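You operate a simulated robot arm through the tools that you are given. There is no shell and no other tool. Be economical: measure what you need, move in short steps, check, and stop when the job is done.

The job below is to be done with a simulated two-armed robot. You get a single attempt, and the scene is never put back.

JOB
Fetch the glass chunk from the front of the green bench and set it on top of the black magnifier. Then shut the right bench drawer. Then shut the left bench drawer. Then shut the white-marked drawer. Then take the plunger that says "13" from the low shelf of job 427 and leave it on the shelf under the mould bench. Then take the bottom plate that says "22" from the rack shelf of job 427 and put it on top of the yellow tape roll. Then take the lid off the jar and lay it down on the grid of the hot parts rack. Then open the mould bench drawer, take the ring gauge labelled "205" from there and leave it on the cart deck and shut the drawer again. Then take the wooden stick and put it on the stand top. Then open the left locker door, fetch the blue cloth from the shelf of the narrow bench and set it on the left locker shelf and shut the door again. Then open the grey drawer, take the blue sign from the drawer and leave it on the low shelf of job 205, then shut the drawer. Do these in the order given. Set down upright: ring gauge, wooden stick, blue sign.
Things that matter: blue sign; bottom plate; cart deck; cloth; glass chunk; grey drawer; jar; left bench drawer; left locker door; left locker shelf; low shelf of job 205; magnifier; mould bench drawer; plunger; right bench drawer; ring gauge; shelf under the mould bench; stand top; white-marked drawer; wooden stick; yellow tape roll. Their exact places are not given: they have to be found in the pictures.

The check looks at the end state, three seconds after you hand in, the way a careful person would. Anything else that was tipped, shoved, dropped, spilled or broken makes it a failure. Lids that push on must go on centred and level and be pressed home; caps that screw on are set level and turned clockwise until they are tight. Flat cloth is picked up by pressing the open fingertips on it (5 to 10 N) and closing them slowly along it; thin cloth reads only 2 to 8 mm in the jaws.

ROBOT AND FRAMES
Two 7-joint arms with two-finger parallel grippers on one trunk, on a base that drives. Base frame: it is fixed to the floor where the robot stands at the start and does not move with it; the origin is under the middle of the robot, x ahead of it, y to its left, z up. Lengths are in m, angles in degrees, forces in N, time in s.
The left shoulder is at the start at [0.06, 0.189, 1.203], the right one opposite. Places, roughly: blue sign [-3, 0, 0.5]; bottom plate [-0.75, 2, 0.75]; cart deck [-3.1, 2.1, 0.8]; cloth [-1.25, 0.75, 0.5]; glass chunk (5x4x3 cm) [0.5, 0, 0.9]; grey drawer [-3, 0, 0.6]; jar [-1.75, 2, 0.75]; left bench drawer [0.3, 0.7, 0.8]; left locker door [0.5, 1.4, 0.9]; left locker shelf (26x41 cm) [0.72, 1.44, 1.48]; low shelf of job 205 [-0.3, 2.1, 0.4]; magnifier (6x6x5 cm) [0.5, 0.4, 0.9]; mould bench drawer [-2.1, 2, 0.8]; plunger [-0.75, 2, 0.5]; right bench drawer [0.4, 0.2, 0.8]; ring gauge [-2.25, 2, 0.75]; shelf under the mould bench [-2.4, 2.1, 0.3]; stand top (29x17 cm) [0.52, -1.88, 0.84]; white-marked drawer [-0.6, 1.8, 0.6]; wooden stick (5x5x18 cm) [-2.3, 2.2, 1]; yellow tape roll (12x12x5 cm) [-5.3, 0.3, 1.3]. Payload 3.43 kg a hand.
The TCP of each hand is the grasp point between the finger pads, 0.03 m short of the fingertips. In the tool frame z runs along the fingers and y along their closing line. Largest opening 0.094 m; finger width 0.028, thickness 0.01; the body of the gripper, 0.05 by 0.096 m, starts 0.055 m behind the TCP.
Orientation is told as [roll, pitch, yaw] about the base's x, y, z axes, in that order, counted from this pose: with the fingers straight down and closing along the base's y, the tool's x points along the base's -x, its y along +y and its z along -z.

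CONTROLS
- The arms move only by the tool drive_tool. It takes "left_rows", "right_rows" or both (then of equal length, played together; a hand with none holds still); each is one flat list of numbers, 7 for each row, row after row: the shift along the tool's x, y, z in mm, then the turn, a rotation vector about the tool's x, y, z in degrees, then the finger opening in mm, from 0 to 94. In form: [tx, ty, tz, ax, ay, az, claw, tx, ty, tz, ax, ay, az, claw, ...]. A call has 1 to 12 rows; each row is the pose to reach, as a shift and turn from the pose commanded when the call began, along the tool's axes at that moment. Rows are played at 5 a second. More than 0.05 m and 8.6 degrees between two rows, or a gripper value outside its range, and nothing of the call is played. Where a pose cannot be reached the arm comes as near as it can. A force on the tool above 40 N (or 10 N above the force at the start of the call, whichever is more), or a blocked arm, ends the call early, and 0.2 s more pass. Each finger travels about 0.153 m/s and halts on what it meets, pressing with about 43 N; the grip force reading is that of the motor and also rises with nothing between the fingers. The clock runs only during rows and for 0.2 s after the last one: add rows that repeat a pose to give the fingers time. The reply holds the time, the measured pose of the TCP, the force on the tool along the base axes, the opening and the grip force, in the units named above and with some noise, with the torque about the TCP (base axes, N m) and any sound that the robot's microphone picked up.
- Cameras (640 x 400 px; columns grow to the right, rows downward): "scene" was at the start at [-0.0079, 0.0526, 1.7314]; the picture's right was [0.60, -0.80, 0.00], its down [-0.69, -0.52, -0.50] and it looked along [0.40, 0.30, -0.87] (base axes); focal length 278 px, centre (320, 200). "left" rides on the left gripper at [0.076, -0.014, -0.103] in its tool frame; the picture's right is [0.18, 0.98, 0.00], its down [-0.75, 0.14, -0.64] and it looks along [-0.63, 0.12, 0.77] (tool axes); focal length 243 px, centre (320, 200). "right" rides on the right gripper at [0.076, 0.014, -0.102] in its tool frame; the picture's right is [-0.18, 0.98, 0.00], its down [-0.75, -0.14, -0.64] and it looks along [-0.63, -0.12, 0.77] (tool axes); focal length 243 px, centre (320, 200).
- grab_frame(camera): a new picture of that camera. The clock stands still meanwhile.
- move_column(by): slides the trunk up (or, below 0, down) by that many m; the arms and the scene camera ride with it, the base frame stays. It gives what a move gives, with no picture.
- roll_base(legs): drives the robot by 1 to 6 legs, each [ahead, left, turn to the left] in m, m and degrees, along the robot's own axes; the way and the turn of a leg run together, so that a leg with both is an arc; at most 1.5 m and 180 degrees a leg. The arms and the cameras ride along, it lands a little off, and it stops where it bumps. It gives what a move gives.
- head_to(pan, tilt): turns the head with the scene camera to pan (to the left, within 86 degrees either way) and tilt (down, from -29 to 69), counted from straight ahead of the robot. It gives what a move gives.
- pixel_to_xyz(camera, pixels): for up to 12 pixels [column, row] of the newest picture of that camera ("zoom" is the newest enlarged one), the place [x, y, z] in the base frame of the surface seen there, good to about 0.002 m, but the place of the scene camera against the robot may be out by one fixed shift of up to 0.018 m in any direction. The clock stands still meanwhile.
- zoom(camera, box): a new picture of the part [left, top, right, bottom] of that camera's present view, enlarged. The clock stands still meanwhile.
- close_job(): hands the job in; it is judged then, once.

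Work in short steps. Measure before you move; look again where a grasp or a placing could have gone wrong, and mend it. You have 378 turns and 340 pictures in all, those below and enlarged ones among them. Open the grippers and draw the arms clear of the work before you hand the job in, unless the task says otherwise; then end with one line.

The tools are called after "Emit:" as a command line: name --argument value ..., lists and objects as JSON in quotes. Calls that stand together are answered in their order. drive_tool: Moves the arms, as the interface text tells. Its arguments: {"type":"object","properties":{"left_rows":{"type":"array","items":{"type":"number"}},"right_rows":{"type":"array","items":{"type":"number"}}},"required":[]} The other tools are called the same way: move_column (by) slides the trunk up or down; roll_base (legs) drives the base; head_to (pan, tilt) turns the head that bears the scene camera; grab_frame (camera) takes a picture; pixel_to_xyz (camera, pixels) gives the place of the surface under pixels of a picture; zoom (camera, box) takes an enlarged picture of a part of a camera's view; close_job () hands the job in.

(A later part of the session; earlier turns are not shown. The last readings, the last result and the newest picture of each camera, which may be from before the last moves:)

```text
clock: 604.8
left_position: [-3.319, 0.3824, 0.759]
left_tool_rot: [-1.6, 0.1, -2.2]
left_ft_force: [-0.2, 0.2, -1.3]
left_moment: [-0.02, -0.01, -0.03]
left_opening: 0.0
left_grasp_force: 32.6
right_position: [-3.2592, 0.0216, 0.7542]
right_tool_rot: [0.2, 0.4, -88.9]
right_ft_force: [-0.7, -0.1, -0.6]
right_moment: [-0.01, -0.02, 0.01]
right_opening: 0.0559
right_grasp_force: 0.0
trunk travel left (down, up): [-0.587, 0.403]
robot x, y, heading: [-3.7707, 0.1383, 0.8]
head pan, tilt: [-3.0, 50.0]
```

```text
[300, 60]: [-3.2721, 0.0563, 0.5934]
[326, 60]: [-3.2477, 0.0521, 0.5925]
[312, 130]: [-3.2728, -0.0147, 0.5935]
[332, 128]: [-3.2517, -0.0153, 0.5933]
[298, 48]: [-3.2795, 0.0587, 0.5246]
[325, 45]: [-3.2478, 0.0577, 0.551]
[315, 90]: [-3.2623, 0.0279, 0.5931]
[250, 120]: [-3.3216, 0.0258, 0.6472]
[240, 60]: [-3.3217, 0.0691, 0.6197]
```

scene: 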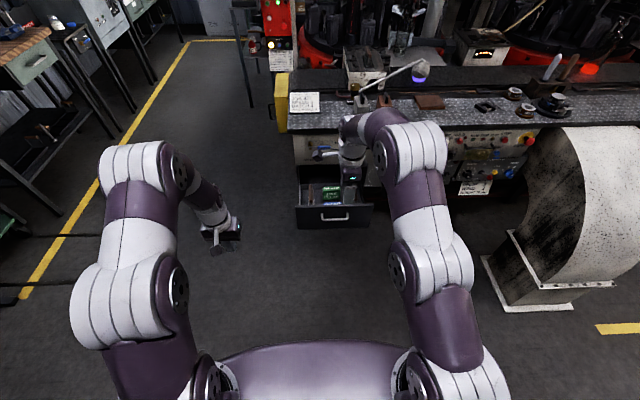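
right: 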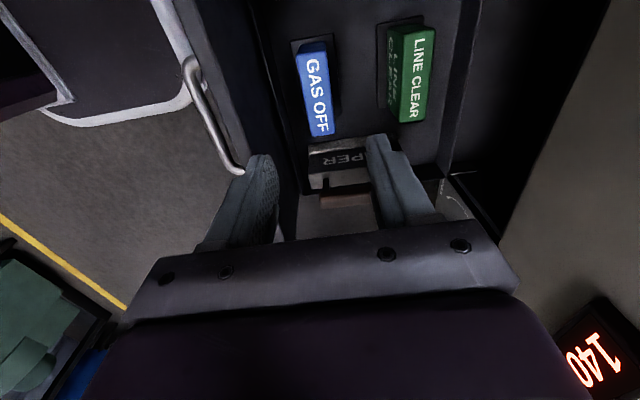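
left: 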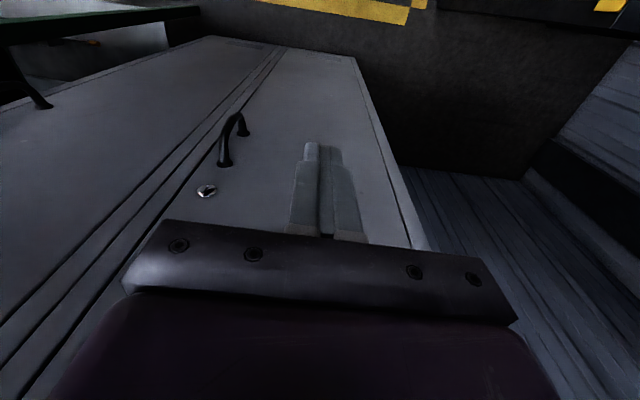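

Sign centre (-3.261,0.020). I descend to TCP 0.600 and close.

Emit:
drive_tool --right_rows '[-1, -2, 45, 0, 0, 0, 56, -1, -2, 90, 0, 0, 0, 56, -1, -2, 130, 0, 0, 0, 56, -1, -2, 154, 0, 0, 0, 56, -1, -2, 154, 0, 0, 0, 40, -1, -2, 154, 0, 0, 0, 25, -1, -2, 154, 0, 0, 0, 12, -1, -2, 154, 0, 0, 0, 12]'

Emit:
grab_frame --camera "right"

```text
clock: 606.6
left_position: [-3.3195, 0.3817, 0.7589]
left_tool_rot: [-1.7, 0.1, -2.2]
left_ft_force: [0.1, 0.1, 0.0]
left_moment: [0.03, 0.03, -0.02]
left_opening: 0.0
left_grasp_force: 33.1
right_position: [-3.2609, 0.0218, 0.5986]
right_tool_rot: [0.2, 0.5, -88.9]
right_ft_force: [0.1, 0.5, 0.1]
right_moment: [0.01, 0.01, -0.02]
right_opening: 0.0292
right_grasp_force: 43.1
trunk travel left (down, up): [-0.587, 0.403]
robot x, y, heading: [-3.7712, 0.1395, 0.7]
head pan, tilt: [-3.0, 50.0]
```

```text
110 pictures are left
```

right: 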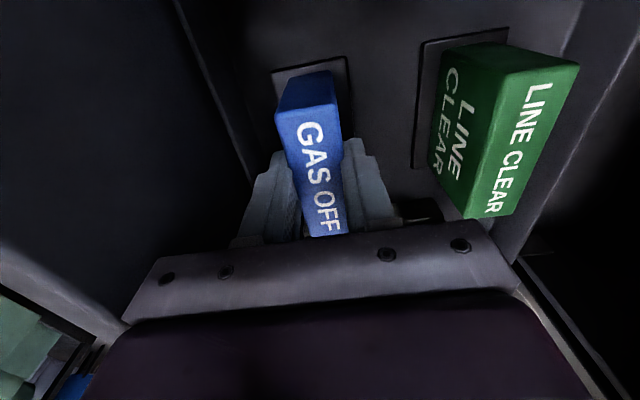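

Gripped (29 mm). I lift 0.22 m and check.

Emit:
drive_tool --right_rows '[0, 0, -25, 0, 0, 0, 12, 0, 0, -60, 0, 0, 0, 12, 0, 0, -100, 0, 0, 0, 12, 0, 0, -145, 0, 0, 0, 12, 0, 0, -185, 0, 0, 0, 12, 0, 0, -225, 0, 0, 0, 12]'

Emit:
grab_frame --camera "right"

```text
clock: 608.0
left_position: [-3.3198, 0.3813, 0.7583]
left_tool_rot: [-1.7, 0.1, -2.2]
left_ft_force: [-0.6, -0.1, -1.1]
left_moment: [0.0, -0.02, 0.01]
left_opening: 0.0
left_grasp_force: 32.6
right_position: [-3.2602, 0.0185, 0.8256]
right_tool_rot: [0.2, 0.4, -88.8]
right_ft_force: [-0.3, -0.5, -1.7]
right_moment: [-0.01, -0.01, -0.01]
right_opening: 0.0294
right_grasp_force: 42.8
trunk travel left (down, up): [-0.587, 0.403]
robot x, y, heading: [-3.7638, 0.1418, 0.6]
head pan, tilt: [-3.0, 50.0]
```

```text
109 pictures are left
```

right: 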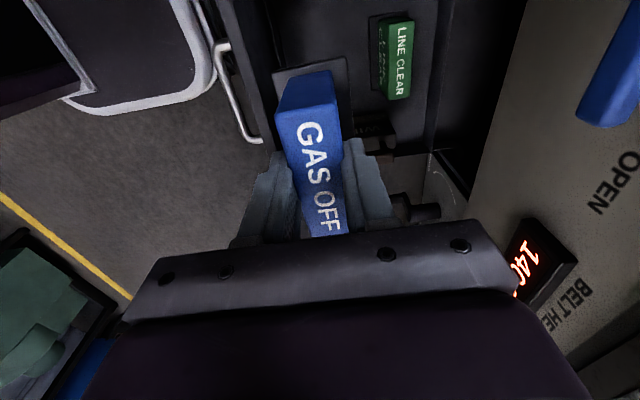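

The sign is held. For the low shelf I need a tilted grip, so I'll set it down on the flat oven top first and re-grip. I back off, raise the trunk, and turn to heading 90.

Emit:
move_column --by 0.3

Emit:
roll_base --legs '[[-0.4, 0, 0], [0, 0, 89.5], [1.05, 0, 0]]'

Emit:
drive_tool --right_rows '[0, 0, 0, 0, 0, -8.2, 12, 0, 0, 0, 0, 0, -16.4, 12, 0, 0, 0, 0, 0, -24.6, 12, 0, 0, 0, 0, 0, -32.8, 12, 0, 0, 0, 0, 0, -41, 12, 0, 0, 0, 0, 0, -49.2, 12, 0, 0, 0, 0, 0, -57.4, 12, 0, 0, 0, 0, 0, -65.6, 12, 0, 0, 0, 0, 0, -73.8, 12, 0, 0, 0, 0, 0, -82, 12, 0, 0, 0, 0, 0, -89, 12]'

```text
clock: 611.0
left_position: [-3.3183, 0.3823, 1.059]
left_tool_rot: [-1.7, 0.1, -2.1]
left_ft_force: [0.4, 0.5, -0.3]
left_moment: [-0.01, -0.01, 0.01]
left_opening: 0.0
left_grasp_force: 33.4
right_position: [-3.2608, 0.0188, 1.1257]
right_tool_rot: [0.3, 0.5, -88.8]
right_ft_force: [0.1, -0.3, -1.7]
right_moment: [-0.01, -0.01, 0.03]
right_opening: 0.0291
right_grasp_force: 42.9
trunk travel left (down, up): [-0.887, 0.103]
robot x, y, heading: [-3.7716, 0.1428, 0.7]
head pan, tilt: [-3.0, 50.0]
```

```text
clock: 622.3
left_position: [-4.4279, 1.6435, 1.0583]
left_tool_rot: [-1.7, 0.1, 88.1]
left_ft_force: [-0.3, -0.2, 0.0]
left_moment: [-0.02, 0.02, -0.01]
left_opening: 0.0001
left_grasp_force: 33.8
right_position: [-4.0637, 1.7034, 1.1248]
right_tool_rot: [0.2, 0.5, 1.4]
right_ft_force: [0.2, 0.3, -1.0]
right_moment: [-0.04, -0.01, 0.0]
right_opening: 0.0294
right_grasp_force: 42.8
trunk travel left (down, up): [-0.887, 0.103]
robot x, y, heading: [-4.1837, 1.1913, 91.2]
head pan, tilt: [-3.0, 50.0]
```

```text
clock: 624.7
left_position: [-4.4284, 1.6436, 1.059]
left_tool_rot: [-1.6, 0.0, 87.9]
left_ft_force: [0.3, 1.2, -0.5]
left_moment: [0.04, -0.01, -0.01]
left_opening: 0.0001
left_grasp_force: 33.2
right_position: [-4.0639, 1.7021, 1.1243]
right_tool_rot: [0.5, -0.2, 90.6]
right_ft_force: [0.4, 0.1, -0.6]
right_moment: [-0.01, 0.02, 0.0]
right_opening: 0.0294
right_grasp_force: 42.7
trunk travel left (down, up): [-0.887, 0.103]
robot x, y, heading: [-4.1892, 1.1913, 91.0]
head pan, tilt: [-3.0, 50.0]
```

I strafe right 2.9 m to the oven, looking at its top.

Emit:
roll_base --legs '[[-0.04, 0, -1], [0, -1.45, 0], [0, -1.45, 0]]'

Emit:
head_to --pan -10 --tilt 40

Emit:
grab_frame --camera "scene"

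```text
clock: 639.2
left_position: [-1.5208, 1.6092, 1.0569]
left_tool_rot: [-1.7, 0.0, 87.6]
left_ft_force: [0.9, 1.0, -0.5]
left_moment: [0.0, -0.01, 0.01]
left_opening: 0.0004
left_grasp_force: 32.9
right_position: [-1.1554, 1.6651, 1.1249]
right_tool_rot: [0.4, -0.2, 90.1]
right_ft_force: [-0.8, -0.2, -1.3]
right_moment: [-0.02, 0.0, 0.02]
right_opening: 0.029
right_grasp_force: 43.1
trunk travel left (down, up): [-0.887, 0.103]
robot x, y, heading: [-1.2775, 1.1589, 90.2]
head pan, tilt: [-3.0, 50.0]
```

```text
clock: 640.0
left_position: [-1.5202, 1.6082, 1.0589]
left_tool_rot: [-1.7, 0.1, 87.5]
left_ft_force: [-0.1, 0.0, -0.4]
left_moment: [-0.02, -0.01, 0.02]
left_opening: 0.0
left_grasp_force: 32.5
right_position: [-1.1558, 1.6673, 1.1254]
right_tool_rot: [0.5, -0.2, 90.0]
right_ft_force: [0.6, 0.1, -1.4]
right_moment: [0.0, 0.0, 0.03]
right_opening: 0.0291
right_grasp_force: 42.8
trunk travel left (down, up): [-0.887, 0.103]
robot x, y, heading: [-1.2776, 1.1582, 90.4]
head pan, tilt: [-10.0, 40.0]
```

```text
108 pictures are left
```

scene: 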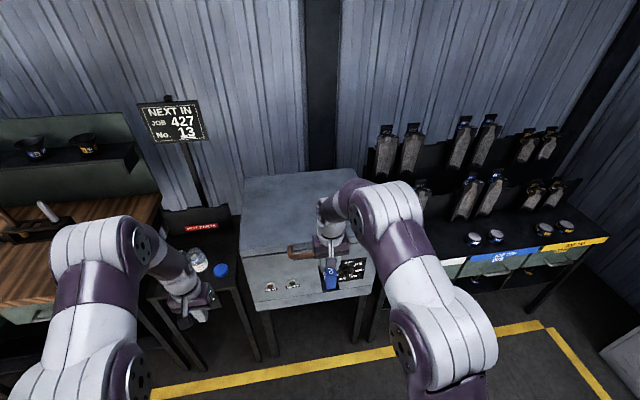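

I retract the left hand, and measure the oven top.

Emit:
pixel_to_xyz --camera "scene" --pixels '[[270, 205], [255, 240], [300, 180], [340, 175], [248, 185], [300, 235]]'

Emit:
drive_tool --left_rows '[40, 0, -30, 0, 0, 0, 0, 80, 0, -60, 0, 0, 0, 0, 120, 0, -90, 0, 0, 0, 0]'

Emit:
roll_base --legs '[[0.28, 0.03, 0]]'

Emit:
grab_frame --camera "right"

```text
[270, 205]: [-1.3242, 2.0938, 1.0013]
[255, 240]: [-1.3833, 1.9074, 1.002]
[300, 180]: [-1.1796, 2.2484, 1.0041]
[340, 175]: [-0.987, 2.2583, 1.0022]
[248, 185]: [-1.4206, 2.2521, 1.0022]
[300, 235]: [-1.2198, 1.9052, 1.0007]
```

```text
clock: 640.8
left_position: [-1.5263, 1.4879, 1.1487]
left_tool_rot: [-1.7, 0.0, 87.6]
left_ft_force: [-0.6, 0.7, 0.2]
left_moment: [0.03, 0.01, 0.0]
left_opening: 0.0
left_grasp_force: 33.0
right_position: [-1.1541, 1.6641, 1.125]
right_tool_rot: [0.5, -0.4, 90.0]
right_ft_force: [0.6, -0.1, 0.1]
right_moment: [0.02, -0.02, 0.01]
right_opening: 0.0292
right_grasp_force: 43.1
trunk travel left (down, up): [-0.887, 0.103]
robot x, y, heading: [-1.2793, 1.156, 90.4]
head pan, tilt: [-10.0, 40.0]
```

```text
clock: 642.7
left_position: [-1.5602, 1.7703, 1.1502]
left_tool_rot: [-1.7, 0.0, 87.7]
left_ft_force: [-0.5, -0.4, 0.2]
left_moment: [-0.02, -0.04, 0.01]
left_opening: 0.0003
left_grasp_force: 32.9
right_position: [-1.1879, 1.9476, 1.1262]
right_tool_rot: [0.6, -0.2, 90.1]
right_ft_force: [-0.2, -0.5, -1.2]
right_moment: [0.01, -0.03, -0.03]
right_opening: 0.0293
right_grasp_force: 43.1
trunk travel left (down, up): [-0.887, 0.103]
robot x, y, heading: [-1.3107, 1.4381, 90.4]
head pan, tilt: [-10.0, 40.0]
```

```text
107 pictures are left
```

right: 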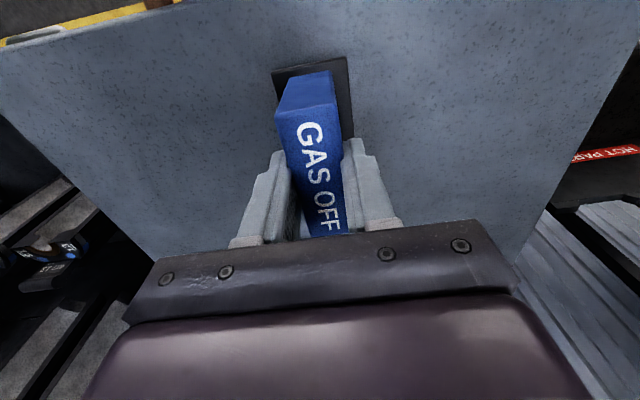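

Over the oven top (z≈1.01). I lower until contact.

Emit:
drive_tool --right_rows '[0, 0, 10, 0, 0, 0, 12, 0, 0, 16, 0, 0, 0, 12, 0, 0, 20, 0, 0, 0, 12, 0, 0, 23, 0, 0, 0, 12, 0, 0, 26, 0, 0, 0, 12, 0, 0, 28, 0, 0, 0, 12]'

```text
clock: 644.1
left_position: [-1.5594, 1.7706, 1.1485]
left_tool_rot: [-1.7, 0.2, 87.7]
left_ft_force: [-0.3, -0.3, -0.1]
left_moment: [-0.01, -0.02, -0.02]
left_opening: 0.0
left_grasp_force: 32.6
right_position: [-1.1879, 1.9487, 1.0953]
right_tool_rot: [0.4, -0.1, 90.1]
right_ft_force: [-0.1, 0.2, -1.0]
right_moment: [-0.03, -0.01, -0.03]
right_opening: 0.0291
right_grasp_force: 42.9
trunk travel left (down, up): [-0.887, 0.103]
robot x, y, heading: [-1.3119, 1.4397, 90.5]
head pan, tilt: [-10.0, 40.0]
```

Emit:
drive_tool --right_rows '[0, 0, 1.5, 0, 0, 0, 12, 0, 0, 3, 0, 0, 0, 12, 0, 0, 4.5, 0, 0, 0, 12, 0, 0, 6, 0, 0, 0, 12, 0, 0, 6, 0, 0, 0, 12]'

```text
clock: 645.3
left_position: [-1.5586, 1.7704, 1.1485]
left_tool_rot: [-1.7, 0.0, 87.8]
left_ft_force: [0.2, 0.0, -0.1]
left_moment: [0.03, 0.01, 0.0]
left_opening: 0.0
left_grasp_force: 33.0
right_position: [-1.1876, 1.9476, 1.0924]
right_tool_rot: [0.5, -0.3, 90.1]
right_ft_force: [1.5, 1.0, 8.4]
right_moment: [-0.38, -0.38, 0.09]
right_opening: 0.0293
right_grasp_force: 43.0
trunk travel left (down, up): [-0.887, 0.103]
robot x, y, heading: [-1.3118, 1.4353, 90.7]
head pan, tilt: [-10.0, 40.0]
```

Contact. I release and rise 0.13.

Emit:
drive_tool --right_rows '[0, 0, -1, 0, 0, 0, 30, 0, 0, -1, 0, 0, 0, 50, 0, 0, -1, 0, 0, 0, 60, 0, 0, -40, 0, 0, 0, 60, 0, 0, -85, 0, 0, 0, 60, 30, 0, -120, 0, 0, 0, 60, 70, 0, -130, 0, 0, 0, 60]'

Emit:
roll_base --legs '[[-0.15, 0, 0]]'

Emit:
drive_tool --right_rows '[-15, 0, 0, 0, -8, 0, 60, -30, 0, 0, 0, -16, 0, 60, -45, 0, 0, 0, -24, 0, 60, -60, 0, 0, 0, -32, 0, 60, -75, 0, 0, 0, -40, 0, 60, -90, 0, 0, 0, -48, 0, 60, -100, 0, 0, 0, -56, 0, 60, -100, 0, 0, 0, -63, 0, 60, -100, 0, 0, 0, -70, 0, 60]'

Emit:
grab_frame --camera "right"

```text
clock: 646.9
left_position: [-1.5597, 1.7685, 1.1496]
left_tool_rot: [-1.7, 0.0, 87.7]
left_ft_force: [-0.4, -0.3, 0.1]
left_moment: [0.02, 0.03, 0.01]
left_opening: 0.0
left_grasp_force: 33.2
right_position: [-1.1889, 1.8757, 1.2229]
right_tool_rot: [0.4, -0.3, 90.1]
right_ft_force: [0.7, -0.2, 0.0]
right_moment: [0.03, -0.01, 0.02]
right_opening: 0.06
right_grasp_force: 0.1
trunk travel left (down, up): [-0.887, 0.103]
robot x, y, heading: [-1.3109, 1.4358, 90.4]
head pan, tilt: [-10.0, 40.0]
```

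```text
clock: 648.3
left_position: [-1.558, 1.6235, 1.1476]
left_tool_rot: [-1.8, 0.2, 87.6]
left_ft_force: [-0.8, 0.3, -0.1]
left_moment: [-0.02, 0.01, 0.04]
left_opening: 0.0001
left_grasp_force: 33.1
right_position: [-1.187, 1.7306, 1.2209]
right_tool_rot: [0.5, 0.1, 90.0]
right_ft_force: [0.2, -0.5, -0.4]
right_moment: [-0.03, 0.0, 0.02]
right_opening: 0.0599
right_grasp_force: 0.2
trunk travel left (down, up): [-0.887, 0.103]
robot x, y, heading: [-1.3123, 1.2883, 90.5]
head pan, tilt: [-10.0, 40.0]
```

```text
clock: 650.3
left_position: [-1.5576, 1.6198, 1.1498]
left_tool_rot: [-1.7, 0.0, 87.5]
left_ft_force: [-1.0, -0.7, 0.1]
left_moment: [0.02, -0.02, 0.01]
left_opening: 0.0
left_grasp_force: 33.2
right_position: [-1.1869, 1.8262, 1.2219]
right_tool_rot: [1.5, -70.3, 88.8]
right_ft_force: [0.0, 0.5, -0.9]
right_moment: [0.01, 0.02, 0.02]
right_opening: 0.0601
right_grasp_force: 0.1
right hand out of reach, approached as far as the arm can: row 6, 7, 8
trunk travel left (down, up): [-0.887, 0.103]
robot x, y, heading: [-1.3121, 1.2878, 90.5]
head pan, tilt: [-10.0, 40.0]
```

```text
106 pictures are left
```

right: 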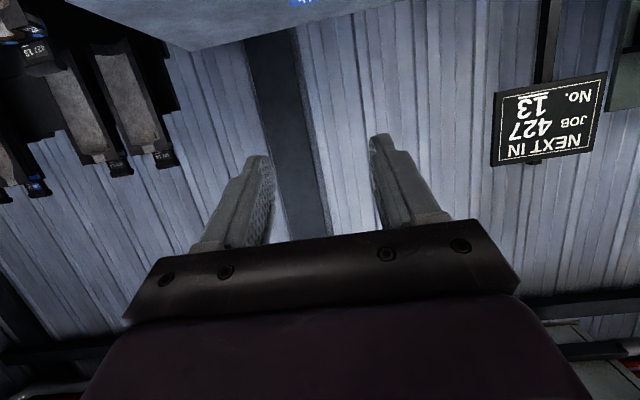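

Pitch −70. The sign stands at (-1.188,1.948) on the oven. I lower the trunk 0.147 in front of it, then check.

Emit:
move_column --by -0.145

Emit:
grab_frame --camera "right"

Emit:
pixel_to_xyz --camera "right" --pixels '[[310, 100], [310, 130], [295, 110], [330, 110], [310, 80], [285, 85], [345, 85]]'

```text
clock: 652.0
left_position: [-1.5583, 1.6212, 1.0036]
left_tool_rot: [-1.6, 0.1, 87.5]
left_ft_force: [0.0, 0.4, 0.7]
left_moment: [0.01, 0.04, -0.01]
left_opening: 0.0
left_grasp_force: 33.0
right_position: [-1.1881, 1.8279, 1.0763]
right_tool_rot: [1.3, -70.1, 88.9]
right_ft_force: [0.0, -0.4, 0.3]
right_moment: [0.0, -0.01, 0.01]
right_opening: 0.0601
right_grasp_force: 0.2
trunk travel left (down, up): [-0.742, 0.248]
robot x, y, heading: [-1.3094, 1.2862, 90.5]
head pan, tilt: [-10.0, 40.0]
```

```text
105 pictures are left
```

right: 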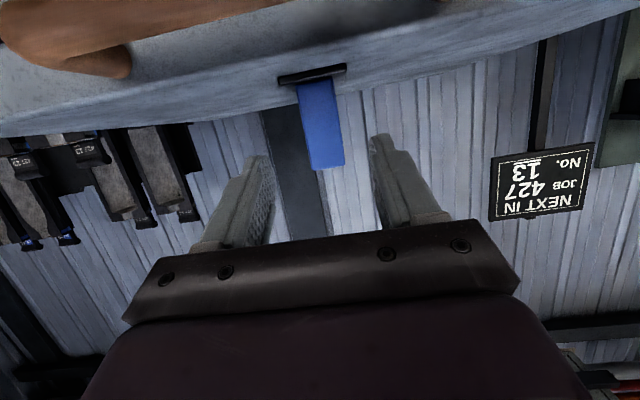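

```text
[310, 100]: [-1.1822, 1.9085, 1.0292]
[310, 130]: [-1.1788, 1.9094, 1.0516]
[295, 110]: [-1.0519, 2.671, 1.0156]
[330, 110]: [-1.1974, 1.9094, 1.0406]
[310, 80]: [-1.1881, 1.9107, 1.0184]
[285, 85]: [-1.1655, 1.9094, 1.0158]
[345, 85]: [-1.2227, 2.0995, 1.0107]
```

The sign is lined up. I check the oven handle's place relative to the camera path.

Emit:
pixel_to_xyz --camera "right" --pixels '[[120, 65], [60, 40], [20, 15], [317, 160]]'

Emit:
roll_base --legs '[[0.105, 0, 0]]'

Emit:
grab_frame --camera "right"

```text
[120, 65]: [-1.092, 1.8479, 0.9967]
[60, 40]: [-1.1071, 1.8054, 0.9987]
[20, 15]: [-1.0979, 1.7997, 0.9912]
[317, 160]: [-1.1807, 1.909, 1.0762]
```

```text
clock: 653.2
left_position: [-1.5586, 1.7269, 1.0025]
left_tool_rot: [-1.6, 0.1, 87.7]
left_ft_force: [0.2, -0.2, -0.7]
left_moment: [-0.01, 0.0, 0.02]
left_opening: 0.0001
left_grasp_force: 33.3
right_position: [-1.1875, 1.9336, 1.0764]
right_tool_rot: [1.3, -70.3, 88.8]
right_ft_force: [-0.2, 0.1, -0.1]
right_moment: [0.02, 0.0, 0.01]
right_opening: 0.0601
right_grasp_force: 0.0
trunk travel left (down, up): [-0.742, 0.248]
robot x, y, heading: [-1.3119, 1.3928, 90.5]
head pan, tilt: [-10.0, 40.0]
```

```text
104 pictures are left
```

right: 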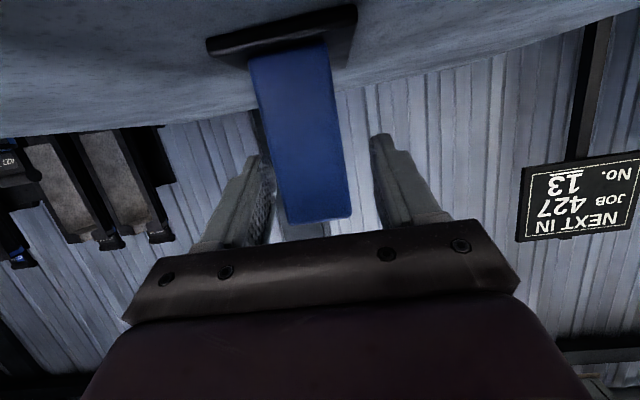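

The sign is between the fingers. I close, lift 0.04 by the trunk, and back out.

Emit:
drive_tool --right_rows '[0, 0, 0, 0, 0, 0, 45, 0, 0, 0, 0, 0, 0, 30, 0, 0, 0, 0, 0, 0, 15, 0, 0, 0, 0, 0, 0, 12, 0, 0, 0, 0, 0, 0, 12]'

Emit:
move_column --by 0.04

Emit:
roll_base --legs '[[-0.25, 0, -0.5]]'

Emit:
grab_frame --camera "right"

```text
clock: 654.4
left_position: [-1.5588, 1.7259, 1.0035]
left_tool_rot: [-1.7, 0.1, 87.6]
left_ft_force: [0.2, 0.4, -0.2]
left_moment: [0.0, 0.0, 0.02]
left_opening: 0.0
left_grasp_force: 33.2
right_position: [-1.1875, 1.9335, 1.077]
right_tool_rot: [1.3, -70.2, 88.7]
right_ft_force: [0.1, -1.0, 0.2]
right_moment: [-0.05, 0.02, 0.01]
right_opening: 0.0341
right_grasp_force: 42.6
trunk travel left (down, up): [-0.742, 0.248]
robot x, y, heading: [-1.3081, 1.3977, 90.5]
head pan, tilt: [-10.0, 40.0]
```

```text
clock: 655.2
left_position: [-1.5608, 1.7263, 1.0427]
left_tool_rot: [-1.7, 0.1, 87.7]
left_ft_force: [-0.4, -0.9, 0.2]
left_moment: [0.0, -0.02, 0.0]
left_opening: 0.0
left_grasp_force: 32.7
right_position: [-1.188, 1.934, 1.116]
right_tool_rot: [1.3, -70.1, 88.9]
right_ft_force: [0.2, 0.2, -1.6]
right_moment: [-0.02, 0.0, 0.01]
right_opening: 0.0337
right_grasp_force: 43.4
trunk travel left (down, up): [-0.782, 0.208]
robot x, y, heading: [-1.311, 1.3962, 90.6]
head pan, tilt: [-10.0, 40.0]
```

```text
clock: 657.0
left_position: [-1.556, 1.4815, 1.0436]
left_tool_rot: [-1.7, 0.0, 87.1]
left_ft_force: [0.7, -0.5, 0.1]
left_moment: [-0.01, 0.0, -0.05]
left_opening: 0.0002
left_grasp_force: 32.8
right_position: [-1.1822, 1.6842, 1.1159]
right_tool_rot: [1.3, -70.0, 88.3]
right_ft_force: [-0.3, -0.2, -2.0]
right_moment: [-0.05, -0.02, -0.01]
right_opening: 0.0338
right_grasp_force: 43.2
trunk travel left (down, up): [-0.782, 0.208]
robot x, y, heading: [-1.3097, 1.1483, 90.0]
head pan, tilt: [-10.0, 40.0]
```

```text
103 pictures are left
```

right: 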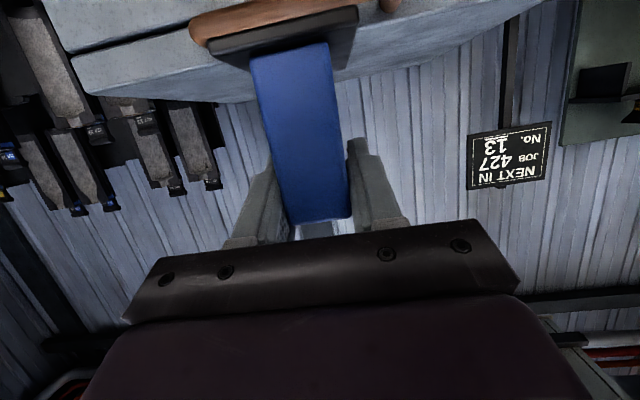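

Sign held upright. I strafe right 0.85 to job 205 and lower the trunk in two steps.

Emit:
roll_base --legs '[[0, -0.87, 0]]'

Emit:
move_column --by -0.4

Emit:
move_column --by -0.22

Emit:
grab_frame --camera "right"

Emit:
head_to --pan -10 --tilt 25

Emit:
grab_frame --camera "scene"

```text
clock: 661.6
left_position: [-0.6806, 1.4788, 1.0425]
left_tool_rot: [-1.8, 0.2, 87.3]
left_ft_force: [0.2, 0.0, 0.2]
left_moment: [0.02, -0.01, 0.0]
left_opening: 0.0001
left_grasp_force: 33.3
right_position: [-0.3079, 1.6846, 1.116]
right_tool_rot: [1.3, -70.1, 88.5]
right_ft_force: [1.1, 1.0, -0.9]
right_moment: [-0.06, -0.01, 0.01]
right_opening: 0.0336
right_grasp_force: 43.1
trunk travel left (down, up): [-0.782, 0.208]
robot x, y, heading: [-0.4335, 1.1425, 90.2]
head pan, tilt: [-10.0, 40.0]
```

```text
clock: 665.5
left_position: [-0.6812, 1.4789, 0.6431]
left_tool_rot: [-1.8, 0.1, 87.2]
left_ft_force: [-0.4, -0.2, 0.3]
left_moment: [-0.01, -0.02, 0.01]
left_opening: 0.0002
left_grasp_force: 32.9
right_position: [-0.3091, 1.6825, 0.716]
right_tool_rot: [1.4, -70.1, 88.5]
right_ft_force: [0.0, -0.4, -0.1]
right_moment: [-0.04, 0.0, 0.0]
right_opening: 0.0336
right_grasp_force: 43.3
trunk travel left (down, up): [-0.382, 0.608]
robot x, y, heading: [-0.4338, 1.1464, 89.9]
head pan, tilt: [-10.0, 40.0]
```

```text
clock: 667.8
left_position: [-0.6811, 1.4794, 0.424]
left_tool_rot: [-1.7, 0.1, 87.3]
left_ft_force: [-0.5, 0.0, -0.8]
left_moment: [0.02, -0.03, 0.0]
left_opening: 0.0
left_grasp_force: 33.8
right_position: [-0.3081, 1.6832, 0.4965]
right_tool_rot: [1.3, -70.2, 88.4]
right_ft_force: [-0.3, 1.1, -0.9]
right_moment: [-0.01, 0.0, 0.0]
right_opening: 0.0337
right_grasp_force: 43.0
trunk travel left (down, up): [-0.162, 0.828]
robot x, y, heading: [-0.436, 1.1469, 90.1]
head pan, tilt: [-10.0, 40.0]
```

```text
102 pictures are left
```

right: 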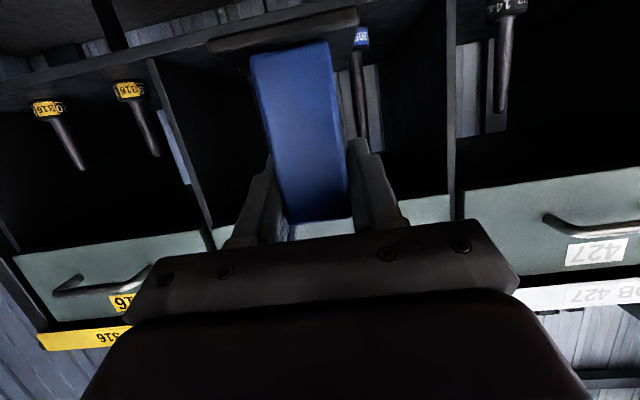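

```text
clock: 668.6
left_position: [-0.6824, 1.4798, 0.4242]
left_tool_rot: [-1.7, 0.1, 87.4]
left_ft_force: [-0.5, 0.1, 0.2]
left_moment: [0.01, 0.0, 0.0]
left_opening: 0.0002
left_grasp_force: 33.2
right_position: [-0.3092, 1.6828, 0.495]
right_tool_rot: [1.4, -70.1, 88.4]
right_ft_force: [-0.8, -0.6, -1.5]
right_moment: [-0.04, 0.0, -0.03]
right_opening: 0.0339
right_grasp_force: 42.7
trunk travel left (down, up): [-0.162, 0.828]
robot x, y, heading: [-0.4381, 1.1434, 90.2]
head pan, tilt: [-10.0, 25.0]
```

```text
101 pictures are left
```

scene: 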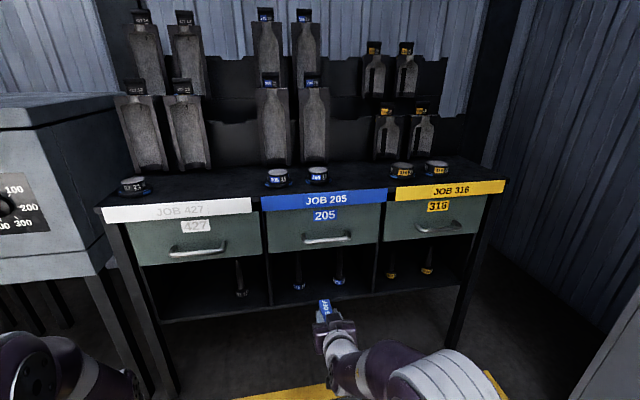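

I measure the bay of job 205: plungers at (299,287),(339,283), partitions at (272,270),(376,260).

Emit:
pixel_to_xyz --camera "scene" --pixels '[[299, 287], [339, 282], [272, 285], [376, 265], [318, 290], [358, 285], [318, 297], [300, 260], [338, 258], [330, 308], [360, 270]]'

Emit:
pixel_to_xyz --camera "right" --pixels '[[360, 38], [362, 100], [450, 100], [185, 130], [500, 12], [170, 80], [250, 120]]'

Emit:
zoom --camera "scene" --box '[250, 220, 410, 330]'

```text
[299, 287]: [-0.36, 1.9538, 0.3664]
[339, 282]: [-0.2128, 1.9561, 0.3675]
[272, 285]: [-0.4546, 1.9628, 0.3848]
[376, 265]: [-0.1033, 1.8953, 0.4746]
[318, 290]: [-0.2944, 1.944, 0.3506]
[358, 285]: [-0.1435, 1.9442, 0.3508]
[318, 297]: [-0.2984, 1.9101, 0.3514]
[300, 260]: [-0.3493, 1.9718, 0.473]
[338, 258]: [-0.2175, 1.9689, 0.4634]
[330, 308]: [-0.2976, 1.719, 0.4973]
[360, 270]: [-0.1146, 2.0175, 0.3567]
```

```text
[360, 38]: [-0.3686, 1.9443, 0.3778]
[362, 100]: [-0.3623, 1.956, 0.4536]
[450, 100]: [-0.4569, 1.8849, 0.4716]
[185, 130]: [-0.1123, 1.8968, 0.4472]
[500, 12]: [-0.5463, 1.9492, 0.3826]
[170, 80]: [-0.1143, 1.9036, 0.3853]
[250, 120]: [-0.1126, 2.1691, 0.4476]
```

```text
3.64 times, centred on (330, 275) of scene
```

zoom: 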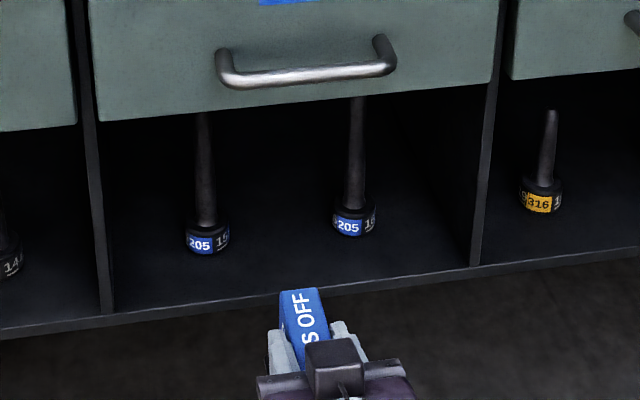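

Free gap between the plungers (x −0.345…−0.237). I aim at x −0.291: shift right 18 mm, lower 0.035, and drive 0.15 ahead.

Emit:
roll_base --legs '[[0, -0.018, 0]]'

Emit:
move_column --by -0.036

Emit:
roll_base --legs '[[0.14, 0, 0]]'

Emit:
grab_frame --camera "right"

Emit:
grab_frame --camera "scene"

```text
clock: 669.4
left_position: [-0.6646, 1.4792, 0.4222]
left_tool_rot: [-1.6, 0.1, 87.3]
left_ft_force: [-0.5, 0.2, 0.2]
left_moment: [0.0, 0.03, 0.02]
left_opening: 0.0
left_grasp_force: 33.2
right_position: [-0.291, 1.6838, 0.4963]
right_tool_rot: [1.3, -70.2, 88.5]
right_ft_force: [-0.5, -1.3, -1.0]
right_moment: [-0.03, 0.0, 0.0]
right_opening: 0.0336
right_grasp_force: 42.8
trunk travel left (down, up): [-0.162, 0.828]
robot x, y, heading: [-0.4172, 1.1442, 90.3]
head pan, tilt: [-10.0, 25.0]
```

```text
clock: 670.2
left_position: [-0.6637, 1.4799, 0.3878]
left_tool_rot: [-1.7, 0.1, 87.3]
left_ft_force: [-0.1, -0.5, -0.6]
left_moment: [-0.01, -0.02, 0.0]
left_opening: 0.0003
left_grasp_force: 33.1
right_position: [-0.2899, 1.6836, 0.4604]
right_tool_rot: [1.2, -70.2, 88.6]
right_ft_force: [0.5, 0.1, -1.2]
right_moment: [-0.03, 0.0, 0.0]
right_opening: 0.0336
right_grasp_force: 42.9
trunk travel left (down, up): [-0.126, 0.864]
robot x, y, heading: [-0.4171, 1.1471, 90.0]
head pan, tilt: [-10.0, 25.0]
```

```text
clock: 671.5
left_position: [-0.6628, 1.6207, 0.3871]
left_tool_rot: [-1.7, 0.2, 87.2]
left_ft_force: [0.1, -0.3, -0.4]
left_moment: [-0.02, -0.01, 0.02]
left_opening: 0.0
left_grasp_force: 33.3
right_position: [-0.2885, 1.8247, 0.4599]
right_tool_rot: [1.4, -70.2, 88.5]
right_ft_force: [0.3, 0.3, -1.0]
right_moment: [-0.02, 0.0, 0.0]
right_opening: 0.0336
right_grasp_force: 43.1
trunk travel left (down, up): [-0.126, 0.864]
robot x, y, heading: [-0.4173, 1.2858, 90.0]
head pan, tilt: [-10.0, 25.0]
```

```text
99 pictures are left
```

right: 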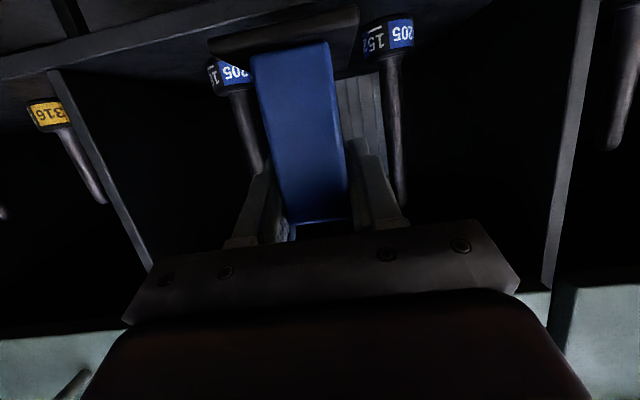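

```text
98 pictures are left
```

scene: 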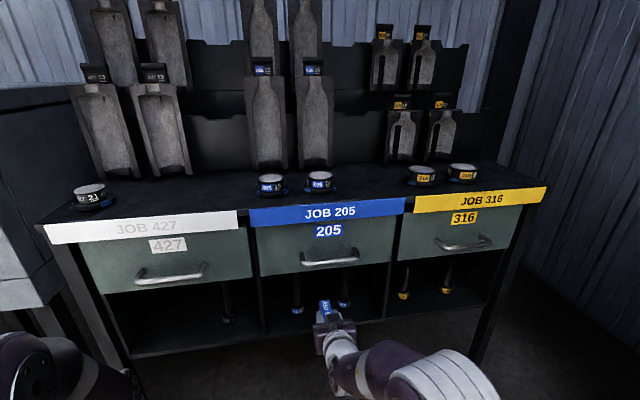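

I measure the sign's base plate edges against the plungers.

Emit:
pixel_to_xyz --camera "right" --pixels '[[212, 46], [355, 12], [300, 60], [290, 200], [235, 75], [388, 35], [255, 150], [400, 150], [262, 60], [326, 50]]'

```text
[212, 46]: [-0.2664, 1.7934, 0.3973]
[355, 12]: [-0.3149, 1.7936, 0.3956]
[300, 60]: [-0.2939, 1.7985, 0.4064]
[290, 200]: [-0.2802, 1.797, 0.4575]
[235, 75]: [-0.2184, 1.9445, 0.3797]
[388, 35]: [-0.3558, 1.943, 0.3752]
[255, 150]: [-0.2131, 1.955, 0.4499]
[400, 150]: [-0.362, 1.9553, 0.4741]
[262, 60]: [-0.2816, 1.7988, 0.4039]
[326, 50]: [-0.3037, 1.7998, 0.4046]
```

Centred in the gap (−0.2906 vs −0.288). I advance 0.13.

Emit:
roll_base --legs '[[0.125, 0, 0]]'

Emit:
grab_frame --camera "right"

Emit:
move_column --by -0.025

```text
clock: 672.8
left_position: [-0.6629, 1.7463, 0.3867]
left_tool_rot: [-1.8, 0.0, 87.3]
left_ft_force: [-0.1, -0.7, -0.2]
left_moment: [-0.02, -0.02, 0.02]
left_opening: 0.0
left_grasp_force: 33.2
right_position: [-0.2902, 1.9503, 0.4598]
right_tool_rot: [1.2, -70.2, 88.4]
right_ft_force: [0.1, -0.6, -1.3]
right_moment: [0.01, 0.01, -0.03]
right_opening: 0.0337
right_grasp_force: 42.7
trunk travel left (down, up): [-0.126, 0.864]
robot x, y, heading: [-0.4162, 1.4071, 89.9]
head pan, tilt: [-10.0, 25.0]
```

```text
97 pictures are left
```

right: 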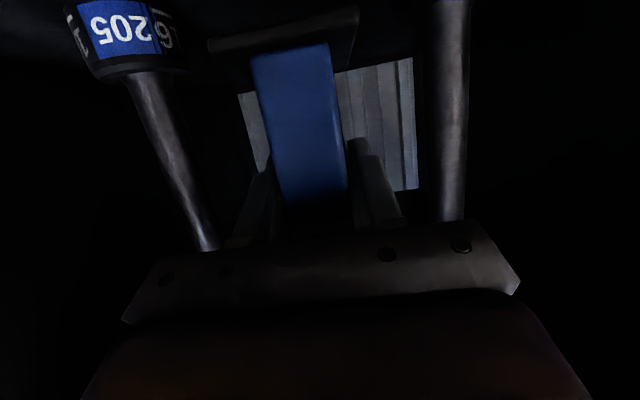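

```text
clock: 673.5
left_position: [-0.6619, 1.7462, 0.3628]
left_tool_rot: [-1.6, 0.1, 87.2]
left_ft_force: [0.0, 0.4, -0.4]
left_moment: [-0.01, 0.01, -0.02]
left_opening: 0.0
left_grasp_force: 33.3
right_position: [-0.2898, 1.9501, 0.4356]
right_tool_rot: [1.2, -70.1, 88.4]
right_ft_force: [0.1, -0.7, -1.2]
right_moment: [-0.01, -0.02, 0.01]
right_opening: 0.0337
right_grasp_force: 42.8
trunk travel left (down, up): [-0.101, 0.889]
robot x, y, heading: [-0.4148, 1.4104, 89.6]
head pan, tilt: [-10.0, 25.0]
```

Emit:
move_column --by -0.005

Emit:
move_column --by -0.003

Emit:
move_column --by -0.002

Emit:
move_column --by -0.002

```text
clock: 674.0
left_position: [-0.662, 1.7463, 0.358]
left_tool_rot: [-1.7, 0.1, 87.3]
left_ft_force: [0.7, -0.2, 0.2]
left_moment: [0.0, 0.01, -0.01]
left_opening: 0.0
left_grasp_force: 33.0
right_position: [-0.2886, 1.9499, 0.4319]
right_tool_rot: [1.3, -70.1, 88.4]
right_ft_force: [0.2, -0.1, -1.4]
right_moment: [-0.02, -0.05, 0.0]
right_opening: 0.0338
right_grasp_force: 43.6
trunk travel left (down, up): [-0.096, 0.894]
robot x, y, heading: [-0.4194, 1.4092, 90.0]
head pan, tilt: [-10.0, 25.0]
```

```text
clock: 674.5
left_position: [-0.6624, 1.7476, 0.3543]
left_tool_rot: [-1.7, 0.1, 87.2]
left_ft_force: [-0.1, 0.4, 0.5]
left_moment: [0.03, -0.02, 0.03]
left_opening: 0.0002
left_grasp_force: 32.9
right_position: [-0.2895, 1.95, 0.4267]
right_tool_rot: [1.3, -70.1, 88.4]
right_ft_force: [0.5, -0.1, -1.6]
right_moment: [-0.04, 0.01, 0.02]
right_opening: 0.0337
right_grasp_force: 43.3
trunk travel left (down, up): [-0.093, 0.897]
robot x, y, heading: [-0.4165, 1.4106, 89.9]
head pan, tilt: [-10.0, 25.0]
```

```text
clock: 675.0
left_position: [-0.6618, 1.7456, 0.3533]
left_tool_rot: [-1.7, 0.2, 87.2]
left_ft_force: [0.5, -0.3, 0.2]
left_moment: [0.01, 0.01, 0.02]
left_opening: 0.0
left_grasp_force: 33.4
right_position: [-0.2898, 1.9498, 0.4266]
right_tool_rot: [1.3, -70.3, 88.3]
right_ft_force: [0.9, 0.3, 5.9]
right_moment: [-0.21, -0.15, -0.01]
right_opening: 0.0338
right_grasp_force: 43.2
trunk travel left (down, up): [-0.091, 0.899]
robot x, y, heading: [-0.4163, 1.4077, 90.3]
head pan, tilt: [-10.0, 25.0]
```

```text
clock: 675.6
left_position: [-0.6629, 1.7464, 0.351]
left_tool_rot: [-1.7, 0.0, 87.1]
left_ft_force: [0.2, 0.3, 0.4]
left_moment: [0.01, 0.02, 0.05]
left_opening: 0.0
left_grasp_force: 33.0
right_position: [-0.2897, 1.9505, 0.4271]
right_tool_rot: [1.3, -70.5, 88.4]
right_ft_force: [-0.4, -2.0, 18.0]
right_moment: [-0.74, -0.3, 0.01]
right_opening: 0.0336
right_grasp_force: 42.9
trunk travel left (down, up): [-0.089, 0.901]
robot x, y, heading: [-0.4156, 1.4099, 89.8]
head pan, tilt: [-10.0, 25.0]
```

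Contact (18 N). I ease 2 mm, open to 52 mm and back out straight.

Emit:
move_column --by 0.002

Emit:
drive_tool --right_rows '[0, 0, 0, 0, 0, 0, 38, 0, 0, 0, 0, 0, 0, 46, 0, 0, 0, 0, 0, 0, 52, 0, 0, 0, 0, 0, 0, 52]'

Emit:
grab_frame --camera "right"

Emit:
roll_base --legs '[[-0.25, 0, 0]]'

Emit:
grab_frame --camera "right"

```text
clock: 676.1
left_position: [-0.6628, 1.7472, 0.3526]
left_tool_rot: [-1.7, 0.0, 87.1]
left_ft_force: [0.3, 0.7, 0.3]
left_moment: [0.0, -0.01, 0.0]
left_opening: 0.0002
left_grasp_force: 32.2
right_position: [-0.2895, 1.9509, 0.4274]
right_tool_rot: [1.3, -70.3, 88.4]
right_ft_force: [-1.8, 4.4, 12.6]
right_moment: [0.62, -0.18, 0.08]
right_opening: 0.0336
right_grasp_force: 42.6
trunk travel left (down, up): [-0.091, 0.899]
robot x, y, heading: [-0.4186, 1.4128, 90.1]
head pan, tilt: [-10.0, 25.0]
```

```text
clock: 677.1
left_position: [-0.6624, 1.7457, 0.353]
left_tool_rot: [-1.6, 0.1, 87.2]
left_ft_force: [1.2, -0.3, 0.0]
left_moment: [0.0, 0.04, -0.02]
left_opening: 0.0
left_grasp_force: 33.2
right_position: [-0.2903, 1.95, 0.4253]
right_tool_rot: [1.4, -70.1, 88.3]
right_ft_force: [-0.1, 0.3, 0.2]
right_moment: [-0.04, -0.01, -0.02]
right_opening: 0.0518
right_grasp_force: 0.1
trunk travel left (down, up): [-0.091, 0.899]
robot x, y, heading: [-0.4191, 1.4112, 90.0]
head pan, tilt: [-10.0, 25.0]
```

```text
96 pictures are left
```

right: 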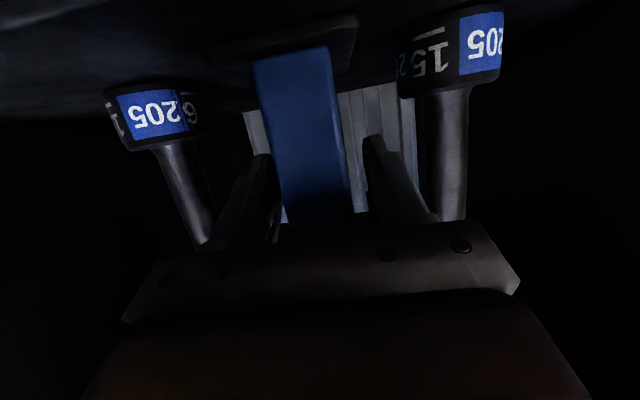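

```text
clock: 678.9
left_position: [-0.662, 1.4935, 0.3528]
left_tool_rot: [-1.6, 0.1, 87.1]
left_ft_force: [0.3, 0.4, -0.4]
left_moment: [0.03, -0.05, -0.03]
left_opening: 0.0
left_grasp_force: 33.1
right_position: [-0.2892, 1.6965, 0.4255]
right_tool_rot: [1.3, -70.1, 88.3]
right_ft_force: [-0.2, -0.2, 0.0]
right_moment: [0.02, -0.02, 0.02]
right_opening: 0.052
right_grasp_force: 0.2
trunk travel left (down, up): [-0.091, 0.899]
robot x, y, heading: [-0.4182, 1.1584, 89.7]
head pan, tilt: [-10.0, 25.0]
```

```text
95 pictures are left
```

right: 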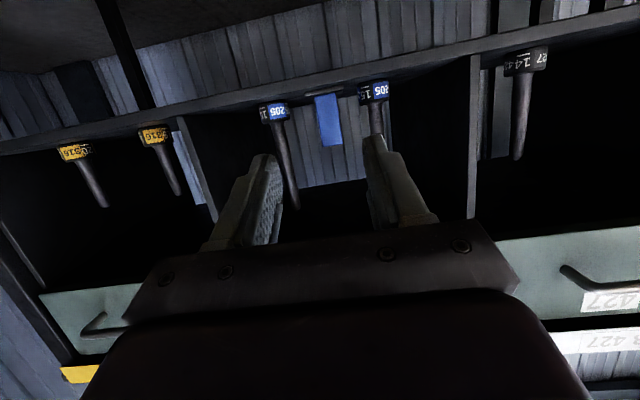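

The blue sign stands upright between the plungers. Now back to shut the grey drawer: I raise the trunk, close the fingers, and strafe left 3.65 m, then turn to heading 0.

Emit:
move_column --by 0.21

Emit:
drive_tool --right_rows '[0, 0, 0, 0, 0, 0, 20, 0, 0, 0, 0, 0, 0, 0, 0, 0, 0, 0, 0, 0, 0]'

Emit:
roll_base --legs '[[0, 1.25, 0], [0, 1.25, 0], [0, 1.2, 0], [0, 0, -89.5]]'

Emit:
roll_base --legs '[[0, -1.0, 0]]'

Emit:
head_to --pan 0 --tilt 35

Emit:
grab_frame --camera "scene"

```text
clock: 681.2
left_position: [-0.6627, 1.4927, 0.5624]
left_tool_rot: [-1.6, 0.1, 87.2]
left_ft_force: [-0.6, 0.8, 0.3]
left_moment: [-0.03, 0.02, 0.01]
left_opening: 0.0
left_grasp_force: 32.7
right_position: [-0.2888, 1.6975, 0.6352]
right_tool_rot: [1.2, -70.1, 88.3]
right_ft_force: [0.2, -0.6, -0.6]
right_moment: [0.0, 0.0, -0.01]
right_opening: 0.052
right_grasp_force: 0.1
trunk travel left (down, up): [-0.301, 0.689]
robot x, y, heading: [-0.4157, 1.1621, 89.6]
head pan, tilt: [-10.0, 25.0]
```

```text
clock: 682.0
left_position: [-0.6616, 1.4932, 0.5623]
left_tool_rot: [-1.7, 0.1, 87.1]
left_ft_force: [0.5, 0.6, -0.1]
left_moment: [0.0, -0.02, 0.02]
left_opening: 0.0
left_grasp_force: 33.3
right_position: [-0.2888, 1.6977, 0.6361]
right_tool_rot: [1.3, -70.0, 88.3]
right_ft_force: [0.3, -0.7, -0.5]
right_moment: [-0.01, 0.0, -0.02]
right_opening: 0.0
right_grasp_force: 33.1
trunk travel left (down, up): [-0.301, 0.689]
robot x, y, heading: [-0.415, 1.1574, 89.8]
head pan, tilt: [-10.0, 25.0]
```

```text
clock: 703.7
left_position: [-3.7966, 1.432, 0.5625]
left_tool_rot: [-1.7, 0.1, -3.4]
left_ft_force: [0.5, 0.1, -0.1]
left_moment: [-0.03, -0.02, 0.02]
left_opening: 0.0
left_grasp_force: 33.1
right_position: [-3.5973, 1.0558, 0.6357]
right_tool_rot: [1.4, -70.1, -2.2]
right_ft_force: [-0.5, 0.3, -0.5]
right_moment: [0.03, 0.01, -0.03]
right_opening: 0.0
right_grasp_force: 33.1
trunk travel left (down, up): [-0.301, 0.689]
robot x, y, heading: [-4.1344, 1.1903, -0.4]
head pan, tilt: [-10.0, 25.0]
```

```text
clock: 708.9
left_position: [-3.806, 0.4379, 0.5622]
left_tool_rot: [-1.6, 0.0, -3.2]
left_ft_force: [0.8, 0.5, -0.5]
left_moment: [-0.04, 0.03, 0.01]
left_opening: 0.0
left_grasp_force: 33.3
right_position: [-3.6048, 0.064, 0.6345]
right_tool_rot: [1.3, -70.1, -1.9]
right_ft_force: [-0.9, -0.2, -0.2]
right_moment: [0.02, -0.04, 0.0]
right_opening: 0.0
right_grasp_force: 32.9
trunk travel left (down, up): [-0.301, 0.689]
robot x, y, heading: [-4.1455, 0.1963, -0.2]
head pan, tilt: [-10.0, 25.0]
```

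```text
clock: 709.6
left_position: [-3.8073, 0.4383, 0.5614]
left_tool_rot: [-1.7, 0.2, -3.2]
left_ft_force: [0.0, -0.2, 0.6]
left_moment: [0.03, 0.0, 0.0]
left_opening: 0.0
left_grasp_force: 33.1
right_position: [-3.6051, 0.0637, 0.6359]
right_tool_rot: [1.4, -70.1, -1.9]
right_ft_force: [0.3, 0.4, -0.6]
right_moment: [0.0, 0.01, 0.0]
right_opening: 0.0
right_grasp_force: 33.0
trunk travel left (down, up): [-0.301, 0.689]
robot x, y, heading: [-4.1458, 0.1938, -0.5]
head pan, tilt: [0.0, 35.0]
```

```text
94 pictures are left
```

scene: 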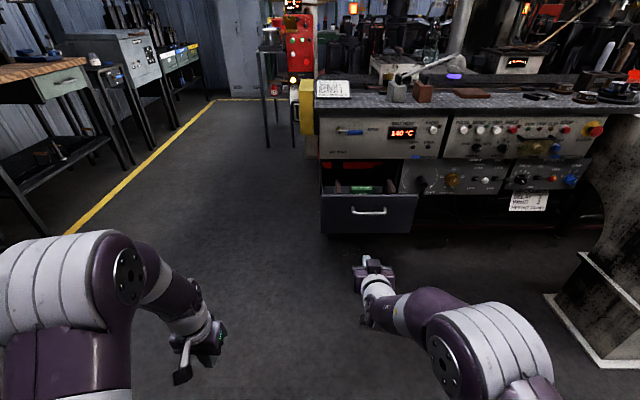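

The drawer is open as left. I shift right 0.04 and check the alignment with the right camera.

Emit:
roll_base --legs '[[0, -0.042, 0.4]]'

Emit:
grab_frame --camera "right"

```text
clock: 710.5
left_position: [-3.8076, 0.3977, 0.5629]
left_tool_rot: [-1.8, 0.1, -2.9]
left_ft_force: [-0.2, 0.4, -0.1]
left_moment: [0.04, 0.0, -0.02]
left_opening: 0.0001
left_grasp_force: 32.9
right_position: [-3.6046, 0.0244, 0.6362]
right_tool_rot: [1.4, -70.1, -1.6]
right_ft_force: [-0.7, 0.3, 0.5]
right_moment: [0.02, 0.04, 0.02]
right_opening: 0.0
right_grasp_force: 32.3
trunk travel left (down, up): [-0.301, 0.689]
robot x, y, heading: [-4.1416, 0.15, 0.3]
head pan, tilt: [0.0, 35.0]
```

```text
93 pictures are left
```

right: 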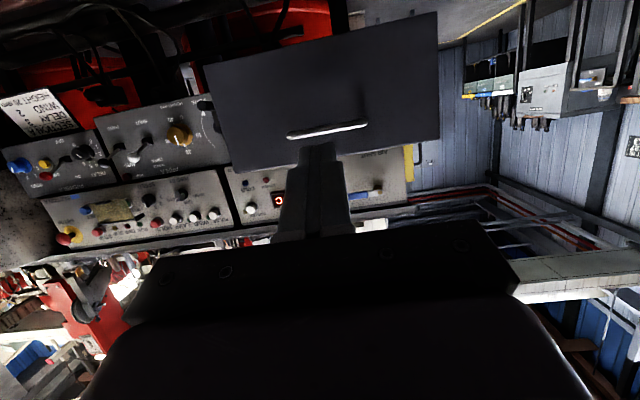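

Emit:
pixel_to_xyz --camera "right" --pixels '[[290, 136], [328, 131], [366, 125], [328, 128], [320, 160], [230, 100], [420, 80]]'

```text
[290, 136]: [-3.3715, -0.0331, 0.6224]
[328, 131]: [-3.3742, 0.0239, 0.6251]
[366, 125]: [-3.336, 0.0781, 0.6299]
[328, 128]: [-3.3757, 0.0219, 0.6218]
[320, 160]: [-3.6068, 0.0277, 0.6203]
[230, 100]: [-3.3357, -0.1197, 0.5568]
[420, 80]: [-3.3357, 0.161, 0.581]
```

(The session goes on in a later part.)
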